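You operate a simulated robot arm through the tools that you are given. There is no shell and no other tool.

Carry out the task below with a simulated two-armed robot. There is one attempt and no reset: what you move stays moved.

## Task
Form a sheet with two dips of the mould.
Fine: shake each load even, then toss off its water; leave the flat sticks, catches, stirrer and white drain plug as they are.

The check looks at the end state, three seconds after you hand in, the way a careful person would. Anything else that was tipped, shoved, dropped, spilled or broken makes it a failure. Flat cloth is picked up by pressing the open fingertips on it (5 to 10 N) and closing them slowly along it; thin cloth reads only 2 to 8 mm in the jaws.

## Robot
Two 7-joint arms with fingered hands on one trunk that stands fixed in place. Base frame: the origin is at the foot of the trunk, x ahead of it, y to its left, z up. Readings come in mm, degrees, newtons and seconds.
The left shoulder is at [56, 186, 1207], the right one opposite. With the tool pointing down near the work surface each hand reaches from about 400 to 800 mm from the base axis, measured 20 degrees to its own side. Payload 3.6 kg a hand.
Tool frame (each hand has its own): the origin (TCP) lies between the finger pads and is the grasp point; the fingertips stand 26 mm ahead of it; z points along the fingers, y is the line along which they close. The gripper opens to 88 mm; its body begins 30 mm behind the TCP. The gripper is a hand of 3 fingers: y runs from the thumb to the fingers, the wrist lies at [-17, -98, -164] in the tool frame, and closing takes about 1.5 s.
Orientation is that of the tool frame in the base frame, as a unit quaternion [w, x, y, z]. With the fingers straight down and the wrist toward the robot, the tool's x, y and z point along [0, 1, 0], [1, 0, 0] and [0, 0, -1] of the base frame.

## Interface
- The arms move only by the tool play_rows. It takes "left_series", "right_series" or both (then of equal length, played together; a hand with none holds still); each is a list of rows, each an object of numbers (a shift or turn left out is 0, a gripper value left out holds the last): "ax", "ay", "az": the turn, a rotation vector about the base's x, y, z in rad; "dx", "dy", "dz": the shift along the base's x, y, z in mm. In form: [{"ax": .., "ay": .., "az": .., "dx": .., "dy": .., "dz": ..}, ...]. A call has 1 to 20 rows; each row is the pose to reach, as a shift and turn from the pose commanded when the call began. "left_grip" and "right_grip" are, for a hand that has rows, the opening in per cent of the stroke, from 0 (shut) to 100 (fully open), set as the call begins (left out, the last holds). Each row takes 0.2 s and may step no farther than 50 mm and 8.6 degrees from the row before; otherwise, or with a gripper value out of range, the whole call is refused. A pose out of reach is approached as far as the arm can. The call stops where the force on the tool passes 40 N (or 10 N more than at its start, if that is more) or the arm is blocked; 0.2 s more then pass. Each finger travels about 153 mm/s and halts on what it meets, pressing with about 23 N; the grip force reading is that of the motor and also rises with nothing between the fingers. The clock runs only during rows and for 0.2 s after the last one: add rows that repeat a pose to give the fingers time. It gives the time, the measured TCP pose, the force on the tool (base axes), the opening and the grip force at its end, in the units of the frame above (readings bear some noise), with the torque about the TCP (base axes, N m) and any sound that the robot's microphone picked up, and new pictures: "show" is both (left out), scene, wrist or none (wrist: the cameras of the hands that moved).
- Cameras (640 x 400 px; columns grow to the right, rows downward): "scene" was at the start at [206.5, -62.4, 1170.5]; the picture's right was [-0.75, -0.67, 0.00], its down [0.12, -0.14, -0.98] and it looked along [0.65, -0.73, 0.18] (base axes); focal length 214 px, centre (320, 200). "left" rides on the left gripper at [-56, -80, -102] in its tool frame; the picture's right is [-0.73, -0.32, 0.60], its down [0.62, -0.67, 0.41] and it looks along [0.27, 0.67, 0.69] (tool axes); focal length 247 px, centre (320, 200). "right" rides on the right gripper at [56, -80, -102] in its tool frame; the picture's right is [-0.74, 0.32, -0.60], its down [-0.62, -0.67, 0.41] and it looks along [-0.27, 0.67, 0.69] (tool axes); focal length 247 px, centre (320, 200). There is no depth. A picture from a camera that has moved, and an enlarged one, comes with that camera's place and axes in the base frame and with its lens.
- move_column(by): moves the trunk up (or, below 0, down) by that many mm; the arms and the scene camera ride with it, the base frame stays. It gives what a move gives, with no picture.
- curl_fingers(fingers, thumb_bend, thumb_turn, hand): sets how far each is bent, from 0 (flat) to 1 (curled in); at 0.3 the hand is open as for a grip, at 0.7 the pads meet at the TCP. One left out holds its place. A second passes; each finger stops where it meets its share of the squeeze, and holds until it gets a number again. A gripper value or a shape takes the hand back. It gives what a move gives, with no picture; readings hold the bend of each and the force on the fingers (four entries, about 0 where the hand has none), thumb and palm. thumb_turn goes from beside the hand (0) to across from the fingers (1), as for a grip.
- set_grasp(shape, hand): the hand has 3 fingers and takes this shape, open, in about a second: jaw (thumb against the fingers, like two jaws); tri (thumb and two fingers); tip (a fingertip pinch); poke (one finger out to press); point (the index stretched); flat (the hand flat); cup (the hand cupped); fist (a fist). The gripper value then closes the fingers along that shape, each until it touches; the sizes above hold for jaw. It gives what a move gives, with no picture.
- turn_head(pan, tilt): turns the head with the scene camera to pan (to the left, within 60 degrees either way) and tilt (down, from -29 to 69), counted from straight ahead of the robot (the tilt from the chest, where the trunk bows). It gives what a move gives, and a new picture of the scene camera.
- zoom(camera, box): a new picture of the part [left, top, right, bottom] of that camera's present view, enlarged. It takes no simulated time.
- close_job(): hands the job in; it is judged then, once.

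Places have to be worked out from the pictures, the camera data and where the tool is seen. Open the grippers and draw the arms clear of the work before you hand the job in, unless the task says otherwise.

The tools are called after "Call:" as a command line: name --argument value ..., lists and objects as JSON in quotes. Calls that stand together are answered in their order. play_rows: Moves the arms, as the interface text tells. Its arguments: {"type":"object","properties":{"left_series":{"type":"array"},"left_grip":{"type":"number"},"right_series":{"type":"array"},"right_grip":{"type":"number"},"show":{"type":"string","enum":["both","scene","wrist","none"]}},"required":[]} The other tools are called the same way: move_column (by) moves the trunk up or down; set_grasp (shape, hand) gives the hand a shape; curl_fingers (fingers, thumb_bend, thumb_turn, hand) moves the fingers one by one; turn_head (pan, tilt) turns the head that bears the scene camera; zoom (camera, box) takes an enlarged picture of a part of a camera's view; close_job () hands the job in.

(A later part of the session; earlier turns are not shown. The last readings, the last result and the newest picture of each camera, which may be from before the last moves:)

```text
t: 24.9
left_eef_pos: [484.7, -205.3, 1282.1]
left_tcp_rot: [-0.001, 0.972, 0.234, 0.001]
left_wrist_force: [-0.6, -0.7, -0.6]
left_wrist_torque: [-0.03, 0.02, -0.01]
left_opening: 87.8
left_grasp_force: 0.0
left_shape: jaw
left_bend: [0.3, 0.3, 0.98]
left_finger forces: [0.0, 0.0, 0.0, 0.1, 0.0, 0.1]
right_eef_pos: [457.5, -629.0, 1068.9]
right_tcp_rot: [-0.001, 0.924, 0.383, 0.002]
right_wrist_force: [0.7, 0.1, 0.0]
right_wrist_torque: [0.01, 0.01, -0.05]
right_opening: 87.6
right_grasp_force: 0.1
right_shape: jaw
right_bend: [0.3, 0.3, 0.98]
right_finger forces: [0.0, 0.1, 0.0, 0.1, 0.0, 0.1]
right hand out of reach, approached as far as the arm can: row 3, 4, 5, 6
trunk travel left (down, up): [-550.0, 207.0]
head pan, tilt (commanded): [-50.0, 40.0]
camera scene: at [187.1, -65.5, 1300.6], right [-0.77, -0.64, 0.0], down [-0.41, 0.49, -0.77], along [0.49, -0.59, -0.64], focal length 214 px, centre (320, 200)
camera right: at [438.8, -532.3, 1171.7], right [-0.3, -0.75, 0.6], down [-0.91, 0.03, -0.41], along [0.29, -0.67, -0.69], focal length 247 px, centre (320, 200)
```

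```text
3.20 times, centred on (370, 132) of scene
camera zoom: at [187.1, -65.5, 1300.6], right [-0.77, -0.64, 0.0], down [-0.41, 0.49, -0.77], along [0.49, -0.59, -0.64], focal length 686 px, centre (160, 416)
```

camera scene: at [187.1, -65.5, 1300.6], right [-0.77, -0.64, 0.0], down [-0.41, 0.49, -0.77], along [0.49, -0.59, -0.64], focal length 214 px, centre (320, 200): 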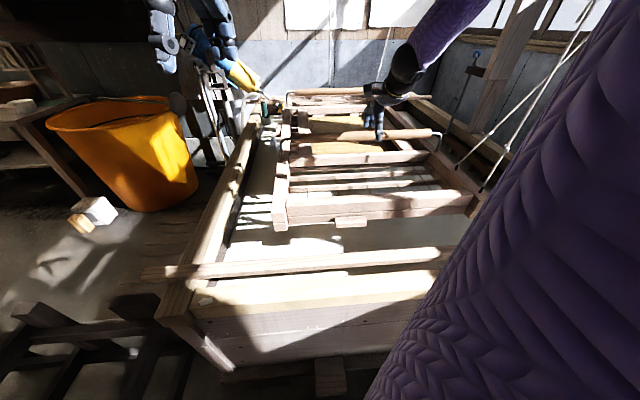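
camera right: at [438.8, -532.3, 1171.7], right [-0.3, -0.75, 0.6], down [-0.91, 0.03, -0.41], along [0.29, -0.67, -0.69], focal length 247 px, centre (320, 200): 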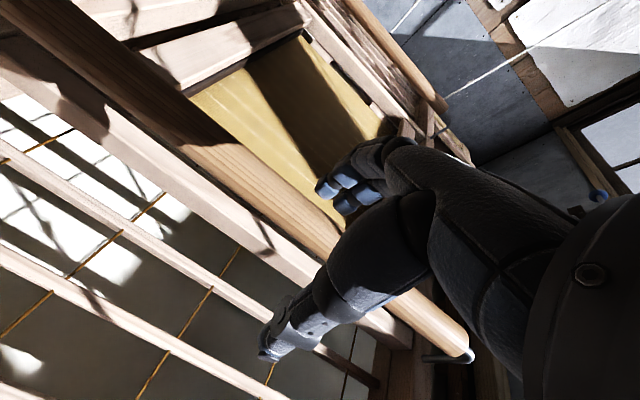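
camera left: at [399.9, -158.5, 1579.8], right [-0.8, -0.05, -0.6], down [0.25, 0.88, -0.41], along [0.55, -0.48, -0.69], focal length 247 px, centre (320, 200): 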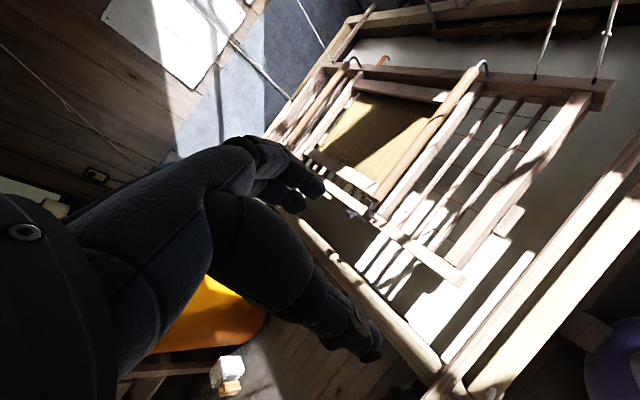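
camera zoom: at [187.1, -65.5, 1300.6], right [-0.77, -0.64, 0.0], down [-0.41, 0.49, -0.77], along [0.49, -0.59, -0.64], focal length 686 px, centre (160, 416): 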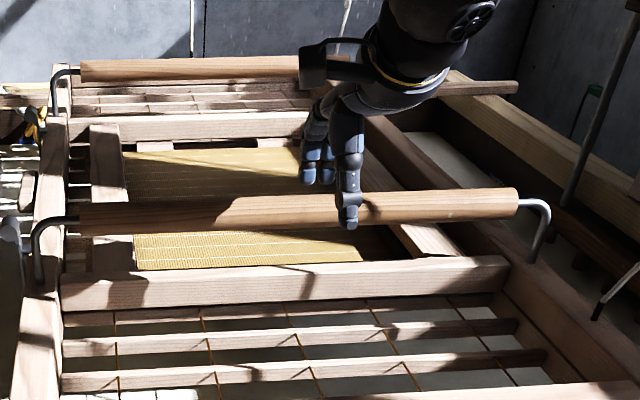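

The arm ran out of reach because the trunk is too high. I go back up to the reachable pose and then lower the trunk so the hand descends straight down over the rod.

Call:
play_rows --right_series '[{"dz": 40}, {"dz": 80}, {"dz": 120}, {"dz": 160}, {"dz": 175}, {"dz": 175}]' --show "none"

Call:
move_column --by -110

Call:
zoom --camera "right" --box '[0, 0, 640, 400]'

Call:
zoom --camera "scene" --box '[240, 50, 560, 250]'

```text
t: 26.3
left_eef_pos: [484.8, -203.0, 1281.4]
left_tcp_rot: [-0.001, 0.972, 0.234, 0.0]
left_wrist_force: [0.2, 1.0, 0.3]
left_wrist_torque: [0.0, 0.03, 0.02]
left_opening: 87.7
left_grasp_force: 0.1
left_shape: jaw
left_bend: [0.3, 0.3, 0.98]
left_finger forces: [0.0, 0.0, 0.0, 0.1, 0.0, 0.0]
right_eef_pos: [458.0, -630.1, 1248.4]
right_tcp_rot: [0.0, 0.924, 0.383, -0.001]
right_wrist_force: [-0.1, -0.5, 0.9]
right_wrist_torque: [-0.04, -0.01, 0.0]
right_opening: 87.8
right_grasp_force: 0.0
right_shape: jaw
right_bend: [0.3, 0.3, 0.98]
right_finger forces: [0.0, 0.0, 0.1, 0.1, 0.0, 0.0]
trunk travel left (down, up): [-550.0, 207.0]
head pan, tilt (commanded): [-50.0, 40.0]
```

```text
t: 27.7
left_eef_pos: [487.0, -203.3, 1171.0]
left_tcp_rot: [0.0, 0.972, 0.234, 0.0]
left_wrist_force: [0.0, 0.3, -0.5]
left_wrist_torque: [-0.02, -0.04, 0.0]
left_opening: 87.6
left_grasp_force: 0.1
left_shape: jaw
left_bend: [0.3, 0.3, 0.98]
left_finger forces: [0.0, 0.0, 0.0, 0.0, 0.0, 0.0]
right_eef_pos: [459.1, -630.2, 1137.2]
right_tcp_rot: [0.0, 0.923, 0.384, 0.0]
right_wrist_force: [0.0, -0.2, -0.2]
right_wrist_torque: [-0.03, 0.0, 0.0]
right_opening: 87.7
right_grasp_force: 0.1
right_shape: jaw
right_bend: [0.3, 0.3, 0.98]
right_finger forces: [0.0, 0.0, 0.0, 0.1, 0.0, 0.0]
trunk travel left (down, up): [-440.0, 317.0]
head pan, tilt (commanded): [-50.0, 40.0]
```

```text
1.00 times, centred on (320, 200) of right (not enlarged: the box is as wide or as high as the picture)
camera zoom: at [441.4, -532.9, 1240.8], right [-0.29, -0.75, 0.6], down [-0.91, 0.03, -0.41], along [0.29, -0.67, -0.69], focal length 247 px, centre (320, 200)
```

zoom: 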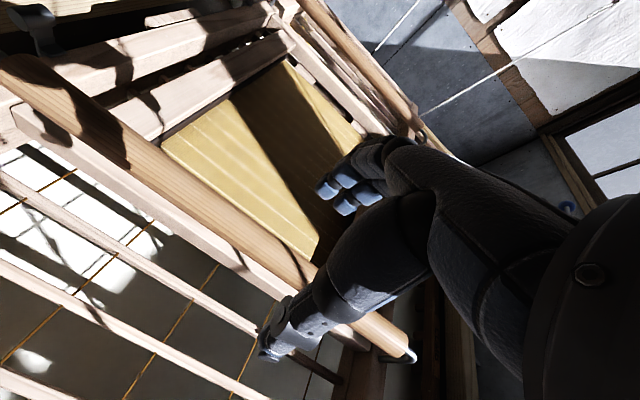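

```text
2.00 times, centred on (400, 150) of scene
camera zoom: at [195.0, -64.9, 1186.5], right [-0.77, -0.64, 0.0], down [-0.41, 0.49, -0.77], along [0.49, -0.59, -0.64], focal length 429 px, centre (160, 300)
```

zoom: 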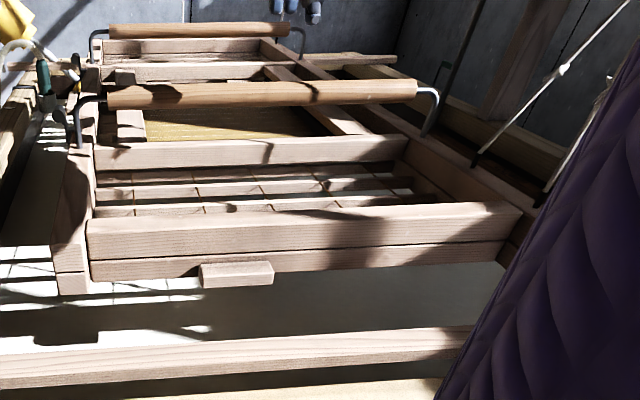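

The right TCP is at u≈770 and must move ~33 mm further over the rod line. I shift it horizontally with a small descent.

Call:
play_rows --right_series '[{"dx": 12, "dy": -11, "dz": -10}, {"dx": 24, "dy": -22, "dz": -20}, {"dx": 24, "dy": -22, "dz": -20}]' --show "wrist"

```text
t: 28.5
left_eef_pos: [485.5, -203.1, 1171.5]
left_tcp_rot: [-0.001, 0.972, 0.235, 0.0]
left_wrist_force: [0.6, -0.7, -0.1]
left_wrist_torque: [0.03, 0.0, 0.02]
left_opening: 87.4
left_grasp_force: 0.1
left_shape: jaw
left_bend: [0.3, 0.3, 0.98]
left_finger forces: [0.0, 0.0, 0.1, 0.0, 0.0, 0.0]
right_eef_pos: [485.0, -650.1, 1118.2]
right_tcp_rot: [0.0, 0.924, 0.383, -0.001]
right_wrist_force: [0.2, 0.8, 0.2]
right_wrist_torque: [0.03, 0.03, 0.0]
right_opening: 87.7
right_grasp_force: 0.1
right_shape: jaw
right_bend: [0.3, 0.3, 0.98]
right_finger forces: [0.1, 0.1, 0.0, 0.0, 0.1, 0.0]
trunk travel left (down, up): [-440.0, 317.0]
head pan, tilt (commanded): [-50.0, 40.0]
camera right: at [466.1, -554.5, 1219.8], right [-0.29, -0.75, 0.6], down [-0.91, 0.03, -0.41], along [0.29, -0.67, -0.69], focal length 247 px, centre (320, 200)
```

right: 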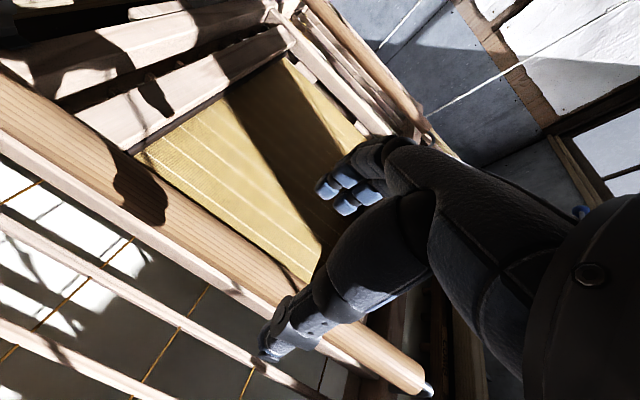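

TCP is now over the rod line (u≈802), the rod runs between thumb and fingers. I lower the trunk to bring the hand around the rod.

Call:
move_column --by -60

Call:
zoom --camera "right" --box '[0, 0, 640, 400]'

Call:
zoom --camera "scene" --box '[280, 40, 520, 190]'

```text
t: 29.5
left_eef_pos: [485.8, -203.6, 1111.6]
left_tcp_rot: [-0.001, 0.972, 0.234, 0.0]
left_wrist_force: [-0.5, -0.5, 0.4]
left_wrist_torque: [0.04, -0.01, -0.01]
left_opening: 87.8
left_grasp_force: 0.1
left_shape: jaw
left_bend: [0.3, 0.3, 0.98]
left_finger forces: [0.1, 0.0, 0.0, 0.0, 0.0, 0.0]
right_eef_pos: [483.3, -651.3, 1058.0]
right_tcp_rot: [0.0, 0.923, 0.384, 0.001]
right_wrist_force: [-0.2, -0.7, 0.2]
right_wrist_torque: [0.0, 0.01, 0.02]
right_opening: 87.6
right_grasp_force: 0.1
right_shape: jaw
right_bend: [0.3, 0.3, 0.98]
right_finger forces: [0.1, 0.0, 0.1, 0.0, 0.0, 0.0]
trunk travel left (down, up): [-380.0, 377.0]
head pan, tilt (commanded): [-50.0, 40.0]
```

```text
1.00 times, centred on (320, 200) of right (not enlarged: the box is as wide or as high as the picture)
camera zoom: at [465.2, -554.8, 1160.9], right [-0.29, -0.75, 0.6], down [-0.91, 0.03, -0.41], along [0.29, -0.67, -0.69], focal length 247 px, centre (320, 200)
```

zoom: 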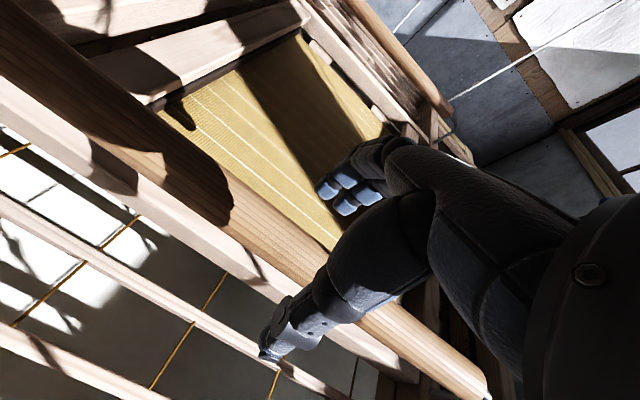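

```text
2.67 times, centred on (400, 115) of scene
camera zoom: at [201.2, -64.8, 1122.9], right [-0.77, -0.64, 0.0], down [-0.41, 0.49, -0.77], along [0.49, -0.59, -0.64], focal length 572 px, centre (107, 427)
```

zoom: 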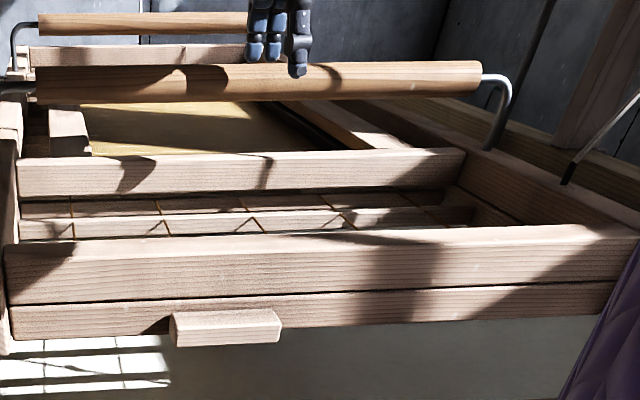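

The fingertips are just beside the rod's top. I lower 32 mm more and then close the hand on the rod.

Call:
move_column --by -32

Call:
zoom --camera "right" --box '[0, 0, 640, 400]'

Call:
zoom --camera "scene" --box '[280, 40, 520, 190]'

```text
t: 30.3
left_eef_pos: [486.0, -202.8, 1080.1]
left_tcp_rot: [-0.001, 0.972, 0.235, 0.0]
left_wrist_force: [-0.1, 1.1, 0.3]
left_wrist_torque: [-0.01, -0.03, -0.01]
left_opening: 87.6
left_grasp_force: 0.2
left_shape: jaw
left_bend: [0.3, 0.3, 0.98]
left_finger forces: [0.1, 0.0, 0.0, 0.0, 0.0, 0.0]
right_eef_pos: [482.8, -652.4, 1024.9]
right_tcp_rot: [0.0, 0.923, 0.384, -0.001]
right_wrist_force: [0.0, 0.0, -0.1]
right_wrist_torque: [0.01, -0.01, 0.04]
right_opening: 88.1
right_grasp_force: 0.2
right_shape: jaw
right_bend: [0.3, 0.3, 0.98]
right_finger forces: [0.0, 0.0, 0.0, 0.0, 0.0, 0.0]
trunk travel left (down, up): [-348.0, 409.0]
head pan, tilt (commanded): [-50.0, 40.0]
```

```text
1.00 times, centred on (320, 200) of right (not enlarged: the box is as wide or as high as the picture)
camera zoom: at [465.1, -554.7, 1128.7], right [-0.29, -0.75, 0.6], down [-0.91, 0.03, -0.41], along [0.29, -0.67, -0.69], focal length 247 px, centre (320, 200)
```

zoom: 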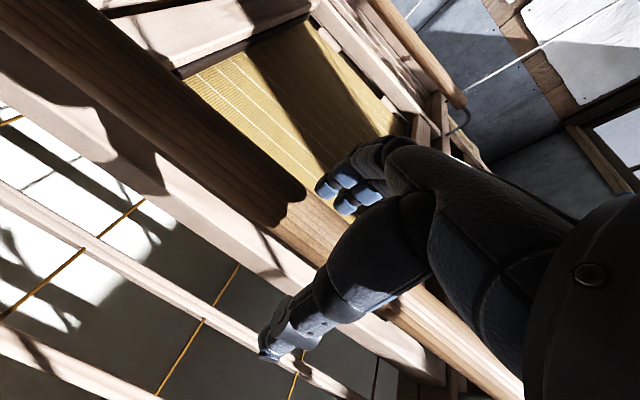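

```text
2.67 times, centred on (400, 115) of scene
camera zoom: at [205.2, -64.7, 1088.6], right [-0.77, -0.64, 0.0], down [-0.41, 0.49, -0.77], along [0.49, -0.59, -0.64], focal length 572 px, centre (107, 427)
```

zoom: 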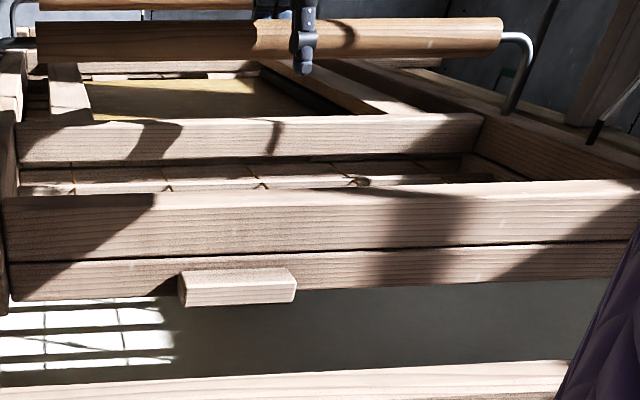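

The thumb is on the near side and the fingers on the far side of the rod. I close the right hand on it and read the forces.

Call:
play_rows --right_series '[{}, {}, {}, {}, {}, {}, {}, {}]' --right_grip 0 --show "both"

```text
t: 32.1
left_eef_pos: [485.6, -203.6, 1078.8]
left_tcp_rot: [-0.001, 0.972, 0.234, 0.0]
left_wrist_force: [0.1, -0.3, 0.4]
left_wrist_torque: [-0.02, 0.03, -0.01]
left_opening: 87.8
left_grasp_force: 0.0
left_shape: jaw
left_bend: [0.3, 0.3, 0.98]
left_finger forces: [0.0, 0.1, 0.0, 0.1, 0.0, 0.0]
right_eef_pos: [484.2, -651.6, 1024.9]
right_tcp_rot: [-0.001, 0.924, 0.383, 0.001]
right_wrist_force: [-0.5, 0.1, -3.6]
right_wrist_torque: [-0.05, -0.05, 0.01]
right_opening: 18.4
right_grasp_force: 22.6
right_shape: jaw
right_bend: [0.57, 0.76, 1.0]
right_finger forces: [8.5, 8.4, 0.0, 0.1, 19.1, 0.0]
trunk travel left (down, up): [-348.0, 409.0]
head pan, tilt (commanded): [-50.0, 40.0]
camera scene: at [205.8, -65.1, 1088.4], right [-0.77, -0.64, 0.0], down [-0.41, 0.49, -0.77], along [0.49, -0.59, -0.64], focal length 214 px, centre (320, 200)
camera right: at [465.8, -555.2, 1128.1], right [-0.29, -0.75, 0.6], down [-0.91, 0.03, -0.41], along [0.29, -0.67, -0.69], focal length 247 px, centre (320, 200)
```

scene: 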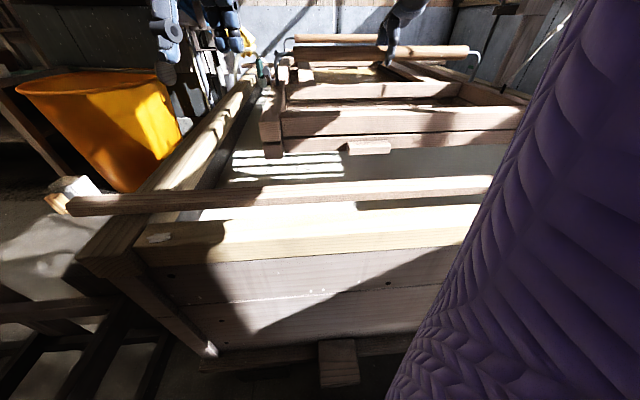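
right: 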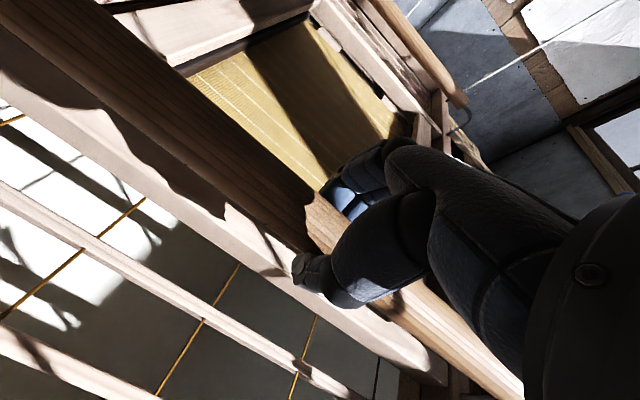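

Fingers read 8.5/8.4 N and thumb 19 N: the rod is held. I test with a small lift to see how the mould answers.

Call:
play_rows --right_series '[{"dz": 5}, {"dz": 10}, {"dz": 15}, {"dz": 15}]' --show "both"

```text
t: 33.1
left_eef_pos: [488.8, -205.9, 1078.1]
left_tcp_rot: [-0.002, 0.972, 0.235, -0.001]
left_wrist_force: [-0.5, -0.6, 0.1]
left_wrist_torque: [0.02, 0.07, 0.05]
left_opening: 87.9
left_grasp_force: 0.1
left_shape: jaw
left_bend: [0.3, 0.3, 0.98]
left_finger forces: [0.0, 0.1, 0.1, 0.1, 0.0, 0.1]
right_eef_pos: [481.7, -654.1, 1032.4]
right_tcp_rot: [-0.006, 0.924, 0.382, -0.006]
right_wrist_force: [-0.7, 0.6, -39.9]
right_wrist_torque: [-0.05, 0.04, 0.03]
right_opening: 16.5
right_grasp_force: 23.0
right_shape: jaw
right_bend: [0.57, 0.75, 1.0]
right_finger forces: [13.6, 10.5, 0.1, 0.1, 25.1, 0.0]
trunk travel left (down, up): [-348.0, 409.0]
head pan, tilt (commanded): [-50.0, 40.0]
camera scene: at [208.1, -68.1, 1087.4], right [-0.77, -0.64, 0.0], down [-0.42, 0.49, -0.76], along [0.49, -0.58, -0.65], focal length 214 px, centre (320, 200)
camera right: at [465.9, -557.6, 1135.6], right [-0.28, -0.75, 0.6], down [-0.92, 0.03, -0.4], along [0.28, -0.66, -0.7], focal length 247 px, centre (320, 200)
```

scene: 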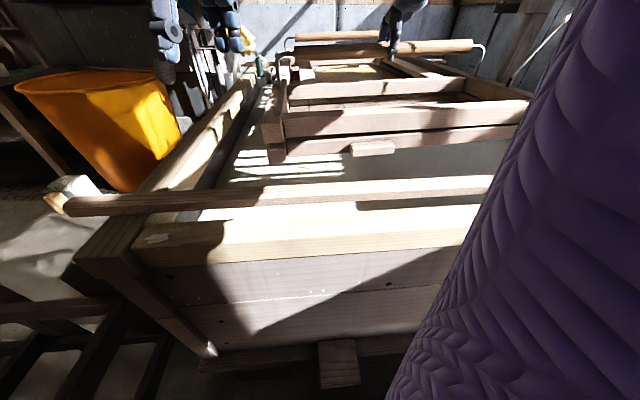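
right: 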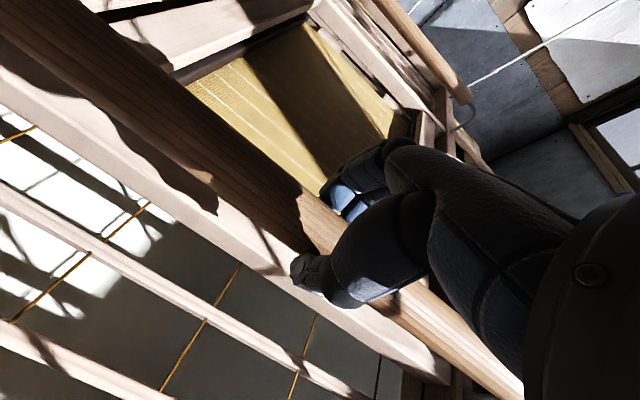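

Lifting 8 mm took 40 N, and the frame hardly moved; I zoom to see whether the upper frame parts from the lower one.

Call:
zoom --camera "scene" --box '[250, 30, 540, 211]'

```text
2.21 times, centred on (395, 120) of scene
camera zoom: at [208.1, -68.1, 1087.4], right [-0.77, -0.64, 0.0], down [-0.42, 0.49, -0.76], along [0.49, -0.58, -0.65], focal length 473 px, centre (154, 375)
```

zoom: 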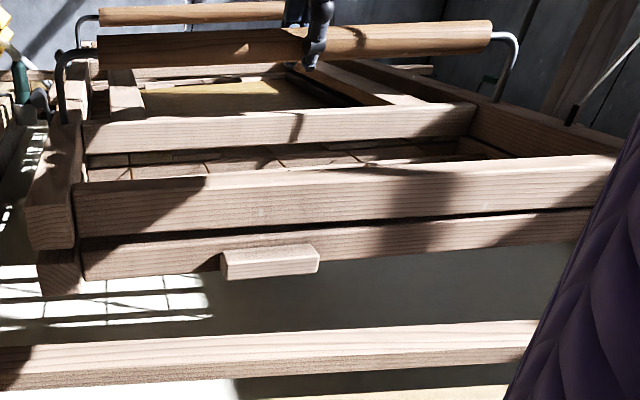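

The upper frame has parted slightly from the lower one at the left, so I set it straight back down.

Call:
play_rows --right_series '[{"dz": -4}, {"dz": -8}, {"dz": -12}, {"dz": -15}, {"dz": -15}, {"dz": -15}]' --show "none"

Call:
zoom --camera "scene" --box '[250, 30, 540, 211]'

Call:
zoom --camera "left" --box '[0, 0, 640, 400]'

```text
t: 34.5
left_eef_pos: [486.0, -203.8, 1079.4]
left_tcp_rot: [0.0, 0.972, 0.234, 0.0]
left_wrist_force: [-0.2, -0.3, -0.3]
left_wrist_torque: [0.02, 0.02, 0.01]
left_opening: 87.4
left_grasp_force: 0.1
left_shape: jaw
left_bend: [0.3, 0.3, 0.98]
left_finger forces: [0.0, 0.0, 0.1, 0.1, 0.0, 0.1]
right_eef_pos: [482.4, -651.3, 1026.3]
right_tcp_rot: [0.0, 0.924, 0.383, 0.001]
right_wrist_force: [0.3, -0.6, 0.2]
right_wrist_torque: [0.0, -0.02, 0.01]
right_opening: 18.4
right_grasp_force: 23.5
right_shape: jaw
right_bend: [0.57, 0.76, 1.0]
right_finger forces: [8.8, 9.4, 0.0, 0.0, 19.0, 0.0]
trunk travel left (down, up): [-348.0, 409.0]
head pan, tilt (commanded): [-50.0, 40.0]
```

```text
2.21 times, centred on (395, 120) of scene
camera zoom: at [205.8, -65.0, 1088.5], right [-0.77, -0.64, 0.0], down [-0.41, 0.49, -0.77], along [0.49, -0.59, -0.64], focal length 473 px, centre (154, 375)
```

zoom: 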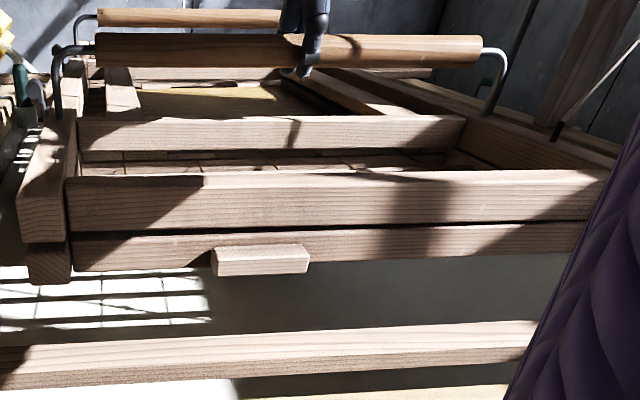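

```text
1.00 times, centred on (320, 200) of left (not enlarged: the box is as wide or as high as the picture)
camera zoom: at [400.0, -157.7, 1182.2], right [-0.8, -0.05, -0.6], down [0.25, 0.88, -0.41], along [0.55, -0.48, -0.69], focal length 247 px, centre (320, 200)
```

zoom: 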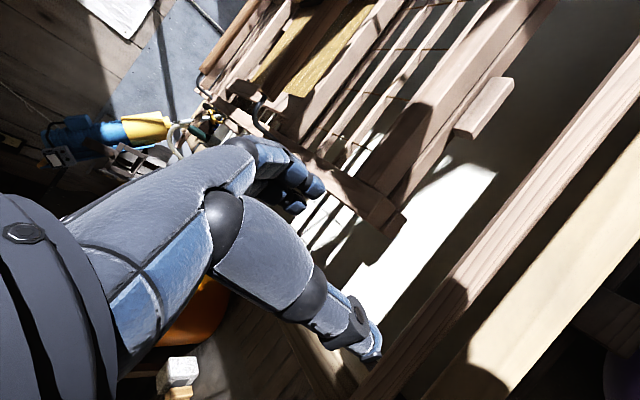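

Force is back to zero. I take exactly the same zoom as before the lift to compare the gap.

Call:
zoom --camera "scene" --box '[280, 40, 520, 190]'

Call:
zoom --camera "left" --box '[180, 60, 420, 210]'

```text
2.67 times, centred on (400, 115) of scene
camera zoom: at [205.8, -65.0, 1088.5], right [-0.77, -0.64, 0.0], down [-0.41, 0.49, -0.77], along [0.49, -0.59, -0.64], focal length 572 px, centre (107, 427)
```

zoom: 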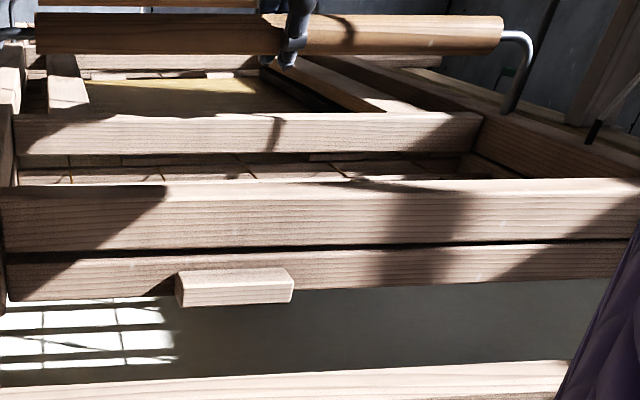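

```text
2.67 times, centred on (300, 135) of left
camera zoom: at [400.0, -157.7, 1182.2], right [-0.8, -0.05, -0.6], down [0.25, 0.88, -0.41], along [0.55, -0.48, -0.69], focal length 659 px, centre (373, 373)
```

zoom: 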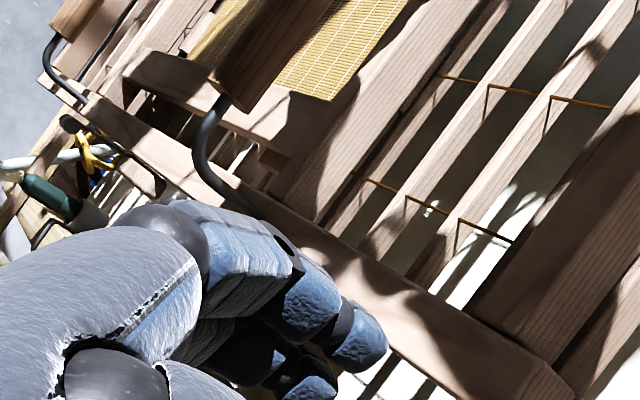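

Compared with before, the upper frame sits about 5 mm higher near me. I press down a few mm to close the gap and watch the force.

Call:
play_rows --right_series '[{"dz": -3}, {"dz": -6}, {"dz": -8}, {"dz": -8}]' --show "none"

Call:
zoom --camera "scene" --box '[280, 40, 520, 190]'

```text
t: 35.5
left_eef_pos: [485.2, -202.9, 1079.9]
left_tcp_rot: [0.001, 0.972, 0.234, 0.0]
left_wrist_force: [0.1, -0.2, 0.3]
left_wrist_torque: [0.02, -0.04, 0.0]
left_opening: 88.0
left_grasp_force: 0.0
left_shape: jaw
left_bend: [0.3, 0.3, 0.98]
left_finger forces: [0.0, 0.0, 0.1, 0.1, 0.0, 0.0]
right_eef_pos: [483.0, -651.6, 1016.0]
right_tcp_rot: [0.001, 0.924, 0.383, 0.001]
right_wrist_force: [-0.3, -0.1, 4.6]
right_wrist_torque: [-0.04, -0.03, 0.01]
right_opening: 19.3
right_grasp_force: 23.1
right_shape: jaw
right_bend: [0.57, 0.77, 1.0]
right_finger forces: [8.2, 8.8, 0.1, 0.0, 16.4, 0.1]
trunk travel left (down, up): [-348.0, 409.0]
head pan, tilt (commanded): [-50.0, 40.0]
```

```text
2.67 times, centred on (400, 115) of scene
camera zoom: at [205.4, -64.5, 1088.5], right [-0.77, -0.64, 0.0], down [-0.41, 0.49, -0.77], along [0.49, -0.59, -0.64], focal length 572 px, centre (107, 427)
```

zoom: 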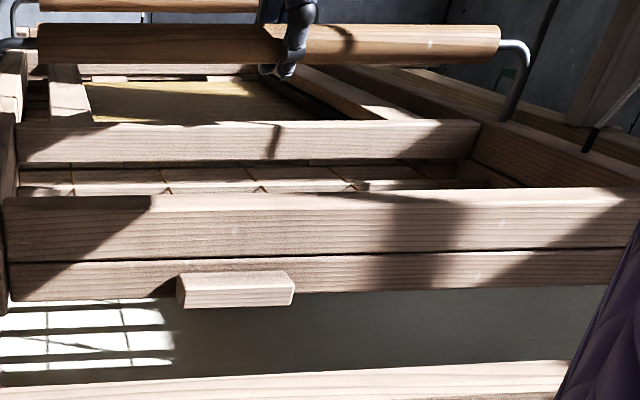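

The gap is closed again with 4.6 N of press. I press further down 20 mm to learn how the hung mould yields.

Call:
play_rows --right_series '[{"dz": -5}, {"dz": -10}, {"dz": -15}, {"dz": -20}, {"dz": -20}]' --show "none"

Call:
zoom --camera "scene" --box '[240, 30, 560, 230]'

```text
t: 36.7
left_eef_pos: [486.7, -203.2, 1079.8]
left_tcp_rot: [0.0, 0.972, 0.235, 0.0]
left_wrist_force: [-0.2, 0.4, 0.1]
left_wrist_torque: [-0.03, 0.02, 0.01]
left_opening: 87.6
left_grasp_force: 0.0
left_shape: jaw
left_bend: [0.3, 0.3, 0.98]
left_finger forces: [0.1, 0.0, 0.1, 0.0, 0.1, 0.0]
right_eef_pos: [484.8, -651.8, 996.3]
right_tcp_rot: [0.0, 0.923, 0.384, 0.0]
right_wrist_force: [0.8, 0.2, 5.6]
right_wrist_torque: [0.01, -0.01, -0.01]
right_opening: 19.3
right_grasp_force: 23.1
right_shape: jaw
right_bend: [0.58, 0.78, 1.0]
right_finger forces: [8.0, 8.4, 0.0, 0.1, 16.4, 0.0]
trunk travel left (down, up): [-348.0, 409.0]
head pan, tilt (commanded): [-50.0, 40.0]
```

```text
2.00 times, centred on (400, 130) of scene
camera zoom: at [205.3, -64.5, 1088.5], right [-0.77, -0.64, 0.0], down [-0.41, 0.49, -0.77], along [0.49, -0.59, -0.64], focal length 429 px, centre (160, 340)
```

zoom: 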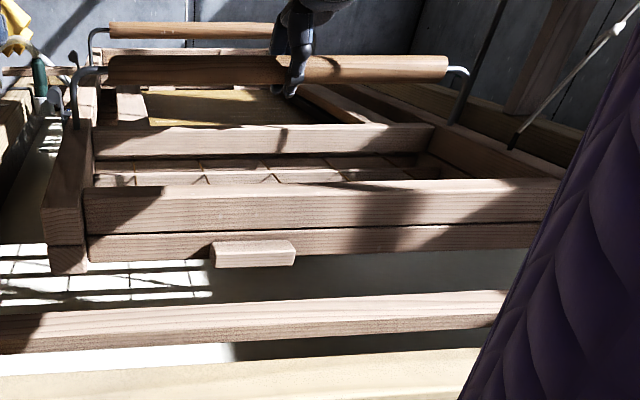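

The mould sinks with the hand at only ~5 N, staying level, so the cords act like soft springs. I zoom in on the catches at the left bar to be sure they are intact.

Call:
zoom --camera "scene" --box '[230, 40, 330, 102]'

Call:
zoom --camera "scene" --box '[230, 90, 330, 152]'

Call:
zoom --camera "right" --box '[0, 0, 640, 400]'

```text
6.40 times, centred on (280, 71) of scene
camera zoom: at [205.3, -64.5, 1088.5], right [-0.77, -0.64, 0.0], down [-0.41, 0.49, -0.77], along [0.49, -0.59, -0.64], focal length 1373 px, centre (576, 1026)
```

zoom: 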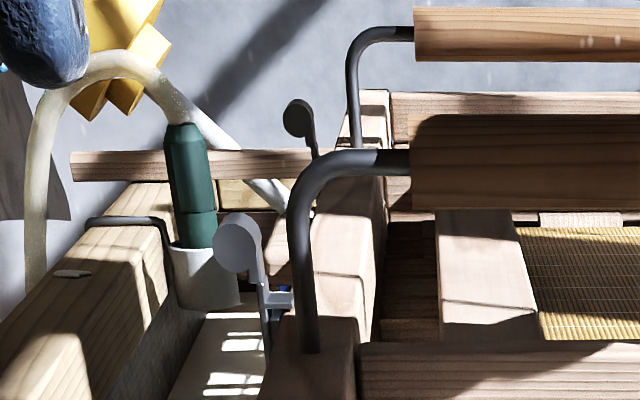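

```text
6.40 times, centred on (280, 121) of scene
camera zoom: at [205.3, -64.5, 1088.5], right [-0.77, -0.64, 0.0], down [-0.41, 0.49, -0.77], along [0.49, -0.59, -0.64], focal length 1373 px, centre (576, 706)
```

zoom: 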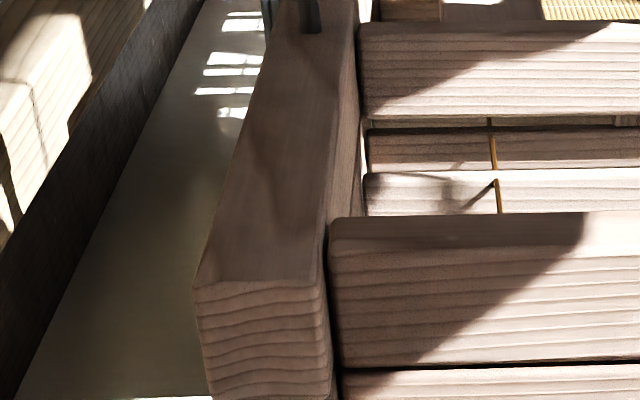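

```text
1.00 times, centred on (320, 200) of right (not enlarged: the box is as wide or as high as the picture)
camera zoom: at [466.0, -554.6, 1100.4], right [-0.29, -0.75, 0.6], down [-0.91, 0.03, -0.41], along [0.29, -0.67, -0.69], focal length 247 px, centre (320, 200)
```

zoom: 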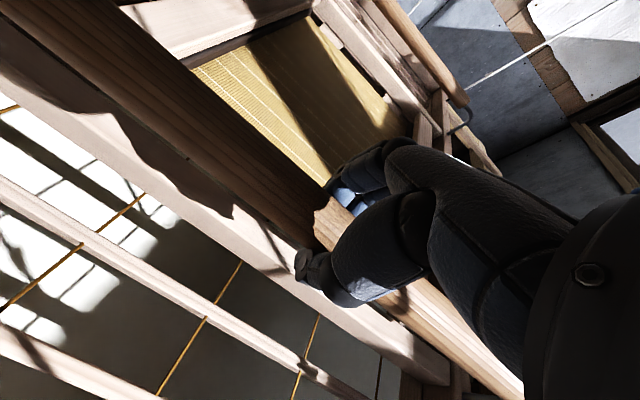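

Catches look unchanged (both standing as in the first pictures). Now I test raising 10 mm from this lowered position, to see whether the cords lift the mould by themselves.

Call:
play_rows --right_series '[{"dz": 3}, {"dz": 6}, {"dz": 10}, {"dz": 10}, {"dz": 10}]' --left_series '[{"dx": -6, "dy": 16, "dz": 35}, {"dx": -12, "dy": 32, "dz": 70}, {"dx": -18, "dy": 48, "dz": 105}, {"dx": -24, "dy": 64, "dz": 140}, {"dx": -30, "dy": 80, "dz": 175}]' --show "none"

Call:
zoom --camera "scene" --box '[240, 30, 560, 230]'

Call:
zoom --camera "left" --box '[0, 0, 640, 400]'

```text
t: 37.9
left_eef_pos: [451.1, -122.9, 1253.2]
left_tcp_rot: [0.0, 0.972, 0.234, 0.0]
left_wrist_force: [0.4, 0.1, -0.1]
left_wrist_torque: [0.01, 0.01, -0.02]
left_opening: 87.8
left_grasp_force: 0.0
left_shape: jaw
left_bend: [0.3, 0.3, 0.98]
left_finger forces: [0.0, 0.1, 0.0, 0.0, 0.0, 0.0]
right_eef_pos: [483.9, -651.9, 1007.8]
right_tcp_rot: [0.0, 0.924, 0.384, 0.001]
right_wrist_force: [-0.8, 0.5, 5.6]
right_wrist_torque: [0.0, -0.02, 0.03]
right_opening: 18.9
right_grasp_force: 23.0
right_shape: jaw
right_bend: [0.58, 0.78, 1.0]
right_finger forces: [7.7, 8.1, 0.1, 0.1, 16.3, 0.0]
trunk travel left (down, up): [-348.0, 409.0]
head pan, tilt (commanded): [-50.0, 40.0]
```

```text
2.00 times, centred on (400, 130) of scene
camera zoom: at [205.1, -64.4, 1088.6], right [-0.77, -0.64, 0.0], down [-0.41, 0.49, -0.77], along [0.49, -0.59, -0.64], focal length 429 px, centre (160, 340)
```

zoom: 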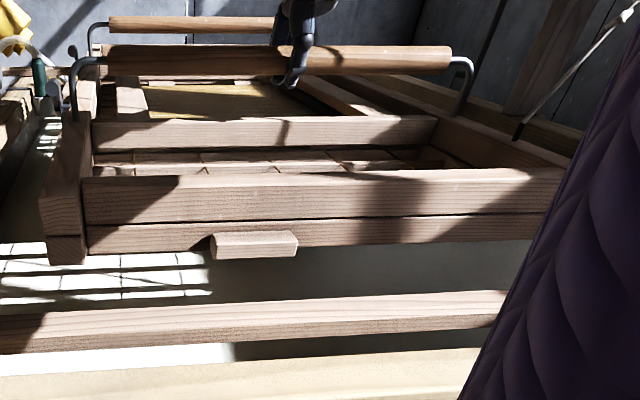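

```text
1.00 times, centred on (320, 200) of left (not enlarged: the box is as wide or as high as the picture)
camera zoom: at [365.1, -77.1, 1355.8], right [-0.8, -0.05, -0.6], down [0.25, 0.88, -0.41], along [0.55, -0.48, -0.69], focal length 247 px, centre (320, 200)
```

zoom: 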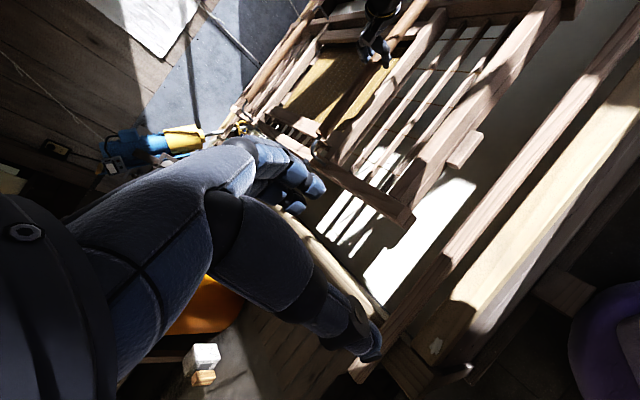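

The cords lift it back with a steady ~5.6 N, so the hung mould follows my hand. Now I lower with the trunk, step by step, to find the stock surface.

Call:
move_column --by -60

Call:
zoom --camera "scene" --box '[200, 0, 600, 250]'

Call:
zoom --camera "left" --box '[220, 0, 620, 250]'

```text
t: 38.9
left_eef_pos: [455.1, -122.9, 1195.5]
left_tcp_rot: [0.0, 0.972, 0.234, 0.001]
left_wrist_force: [0.2, -0.8, 0.4]
left_wrist_torque: [0.0, -0.04, 0.03]
left_opening: 87.8
left_grasp_force: 0.1
left_shape: jaw
left_bend: [0.3, 0.3, 0.98]
left_finger forces: [0.0, 0.0, 0.0, 0.0, 0.0, 0.0]
right_eef_pos: [482.8, -650.8, 948.1]
right_tcp_rot: [0.0, 0.924, 0.383, -0.001]
right_wrist_force: [0.2, 0.5, 5.4]
right_wrist_torque: [-0.01, -0.07, 0.0]
right_opening: 12.9
right_grasp_force: 22.1
right_shape: jaw
right_bend: [0.76, 0.82, 1.0]
right_finger forces: [0.0, 0.0, 0.1, 0.1, 0.0, 4.9]
trunk travel left (down, up): [-288.0, 469.0]
head pan, tilt (commanded): [-50.0, 40.0]
```

```text
1.60 times, centred on (400, 125) of scene
camera zoom: at [214.0, -64.3, 1023.9], right [-0.77, -0.64, 0.0], down [-0.41, 0.49, -0.77], along [0.49, -0.59, -0.64], focal length 343 px, centre (192, 320)
```

zoom: 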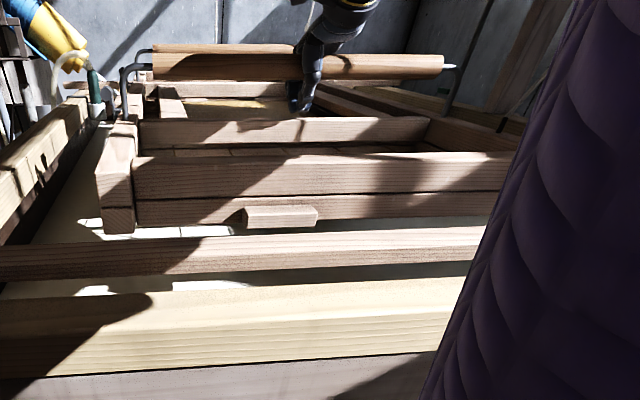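

```text
1.60 times, centred on (420, 125) of left
camera zoom: at [368.5, -76.9, 1298.0], right [-0.8, -0.05, -0.6], down [0.25, 0.88, -0.41], along [0.55, -0.48, -0.69], focal length 395 px, centre (160, 320)
```

zoom: 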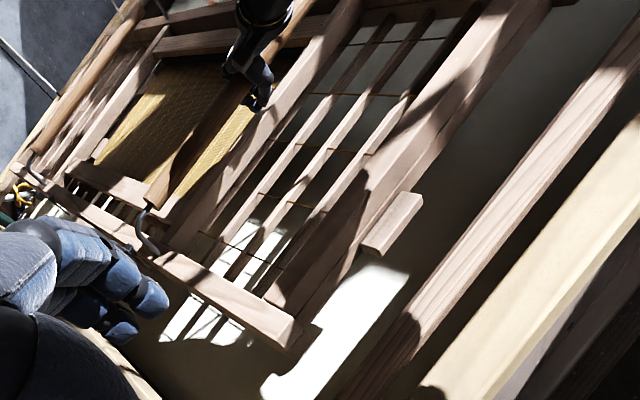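

The rod has slid into the palm with the fingers curled under it (palm 4.9 N): a caging hold. The mould bottom is near z≈840; I go on down.

Call:
move_column --by -40

Call:
zoom --camera "scene" --box '[200, 0, 600, 250]'

Call:
zoom --camera "left" --box '[220, 0, 620, 250]'

```text
t: 39.7
left_eef_pos: [454.5, -123.8, 1154.6]
left_tcp_rot: [0.0, 0.972, 0.235, 0.001]
left_wrist_force: [-0.7, 0.1, -0.2]
left_wrist_torque: [0.04, 0.01, -0.02]
left_opening: 87.9
left_grasp_force: 0.1
left_shape: jaw
left_bend: [0.3, 0.3, 0.98]
left_finger forces: [0.0, 0.0, 0.0, 0.0, 0.0, 0.0]
right_eef_pos: [483.0, -650.2, 909.2]
right_tcp_rot: [0.001, 0.924, 0.383, 0.001]
right_wrist_force: [0.3, -1.6, 7.3]
right_wrist_torque: [0.02, -0.1, 0.0]
right_opening: 13.4
right_grasp_force: 22.6
right_shape: jaw
right_bend: [0.76, 0.82, 1.0]
right_finger forces: [0.0, 0.0, 0.0, 0.0, 0.4, 6.4]
trunk travel left (down, up): [-248.0, 509.0]
head pan, tilt (commanded): [-50.0, 40.0]
```

```text
1.60 times, centred on (400, 125) of scene
camera zoom: at [221.1, -64.5, 980.2], right [-0.77, -0.64, 0.0], down [-0.41, 0.49, -0.77], along [0.49, -0.59, -0.64], focal length 343 px, centre (192, 320)
```

zoom: 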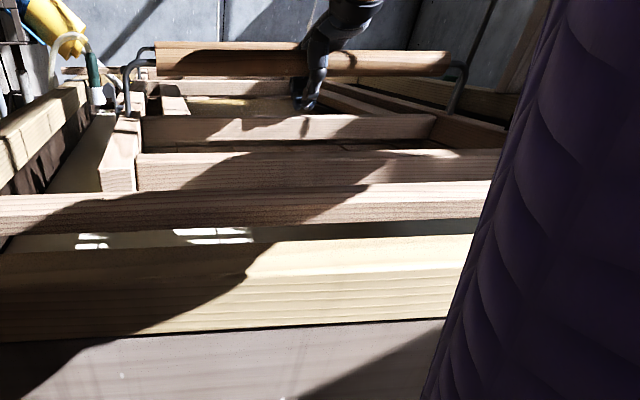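

```text
1.60 times, centred on (420, 125) of left
camera zoom: at [368.6, -77.3, 1257.9], right [-0.8, -0.05, -0.6], down [0.25, 0.88, -0.41], along [0.55, -0.48, -0.69], focal length 395 px, centre (160, 320)
```

zoom: 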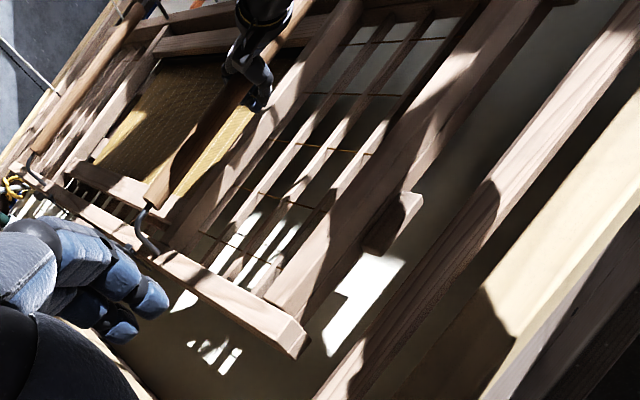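

Still clear of the surface; 7 N. I continue lowering.

Call:
move_column --by -30

Call:
zoom --camera "left" --box '[220, 0, 620, 250]'

Call:
zoom --camera "right" --box '[0, 0, 640, 400]'

```text
t: 40.5
left_eef_pos: [456.4, -121.6, 1126.1]
left_tcp_rot: [0.001, 0.972, 0.235, 0.001]
left_wrist_force: [-0.1, -0.6, -0.2]
left_wrist_torque: [-0.02, -0.01, 0.0]
left_opening: 87.7
left_grasp_force: 0.0
left_shape: jaw
left_bend: [0.3, 0.3, 0.98]
left_finger forces: [0.0, 0.0, 0.0, 0.1, 0.1, 0.0]
right_eef_pos: [483.0, -651.3, 879.2]
right_tcp_rot: [0.001, 0.923, 0.384, 0.001]
right_wrist_force: [1.1, -0.4, 9.3]
right_wrist_torque: [0.01, -0.11, -0.01]
right_opening: 13.2
right_grasp_force: 22.9
right_shape: jaw
right_bend: [0.76, 0.82, 1.0]
right_finger forces: [0.0, 0.1, 0.0, 0.1, 1.0, 7.3]
trunk travel left (down, up): [-218.0, 539.0]
head pan, tilt (commanded): [-50.0, 40.0]
```

```text
1.60 times, centred on (420, 125) of left
camera zoom: at [368.6, -76.8, 1228.0], right [-0.8, -0.05, -0.6], down [0.25, 0.88, -0.41], along [0.55, -0.48, -0.69], focal length 395 px, centre (160, 320)
```

zoom: 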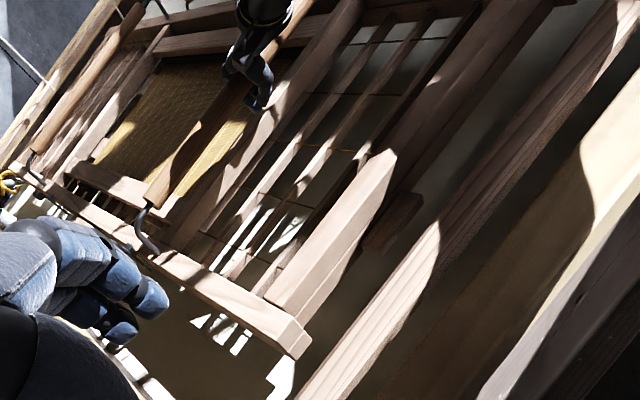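

```text
1.00 times, centred on (320, 200) of right (not enlarged: the box is as wide or as high as the picture)
camera zoom: at [464.8, -554.2, 982.1], right [-0.29, -0.74, 0.6], down [-0.91, 0.03, -0.41], along [0.29, -0.67, -0.69], focal length 247 px, centre (320, 200)
```

zoom: 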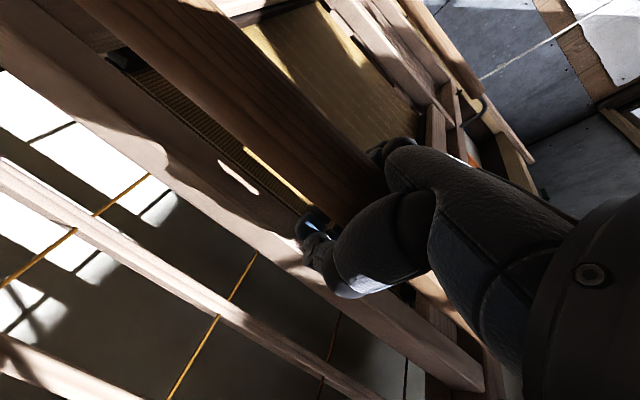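

Force 9.3 N and the mould's shadow on the stock has nearly met the frame, so the surface is close. I lower 20 mm more.

Call:
move_column --by -20

Call:
zoom --camera "left" --box '[220, 50, 540, 250]'

Call:
zoom --camera "right" --box '[0, 0, 640, 400]'

```text
t: 41.1
left_eef_pos: [441.6, -116.6, 1115.4]
left_tcp_rot: [0.004, 0.972, 0.235, 0.007]
left_wrist_force: [0.5, 0.4, 0.4]
left_wrist_torque: [0.01, -0.01, -0.02]
left_opening: 87.6
left_grasp_force: 0.0
left_shape: jaw
left_bend: [0.3, 0.3, 0.98]
left_finger forces: [0.1, 0.0, 0.0, 0.0, 0.0, 0.1]
right_eef_pos: [469.1, -666.3, 907.9]
right_tcp_rot: [0.048, 0.924, 0.379, -0.014]
right_wrist_force: [-1.2, 0.8, 7.0]
right_wrist_torque: [0.07, -0.09, 0.0]
right_opening: 13.0
right_grasp_force: 23.1
right_shape: jaw
right_bend: [0.76, 0.82, 1.0]
right_finger forces: [0.1, 0.0, 0.0, 0.1, 0.5, 6.6]
trunk travel left (down, up): [-198.0, 559.0]
head pan, tilt (commanded): [-50.0, 40.0]
```

```text
2.00 times, centred on (380, 150) of left
camera zoom: at [353.7, -70.5, 1215.4], right [-0.79, -0.05, -0.61], down [0.26, 0.87, -0.41], along [0.56, -0.48, -0.68], focal length 494 px, centre (200, 300)
```

zoom: 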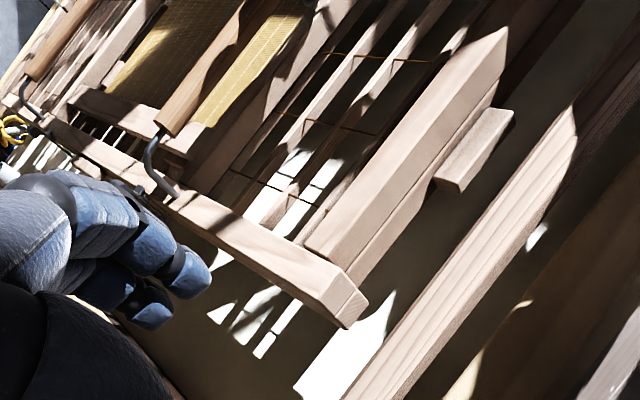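

```text
1.00 times, centred on (320, 200) of right (not enlarged: the box is as wide or as high as the picture)
camera zoom: at [450.6, -558.8, 1000.1], right [-0.31, -0.68, 0.67], down [-0.91, -0.01, -0.42], along [0.29, -0.73, -0.61], focal length 247 px, centre (320, 200)
```

zoom: 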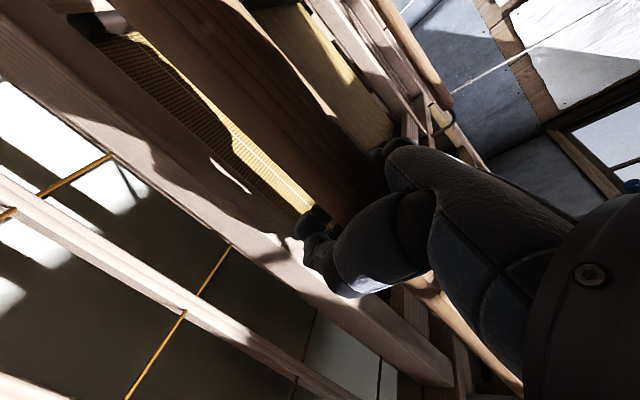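

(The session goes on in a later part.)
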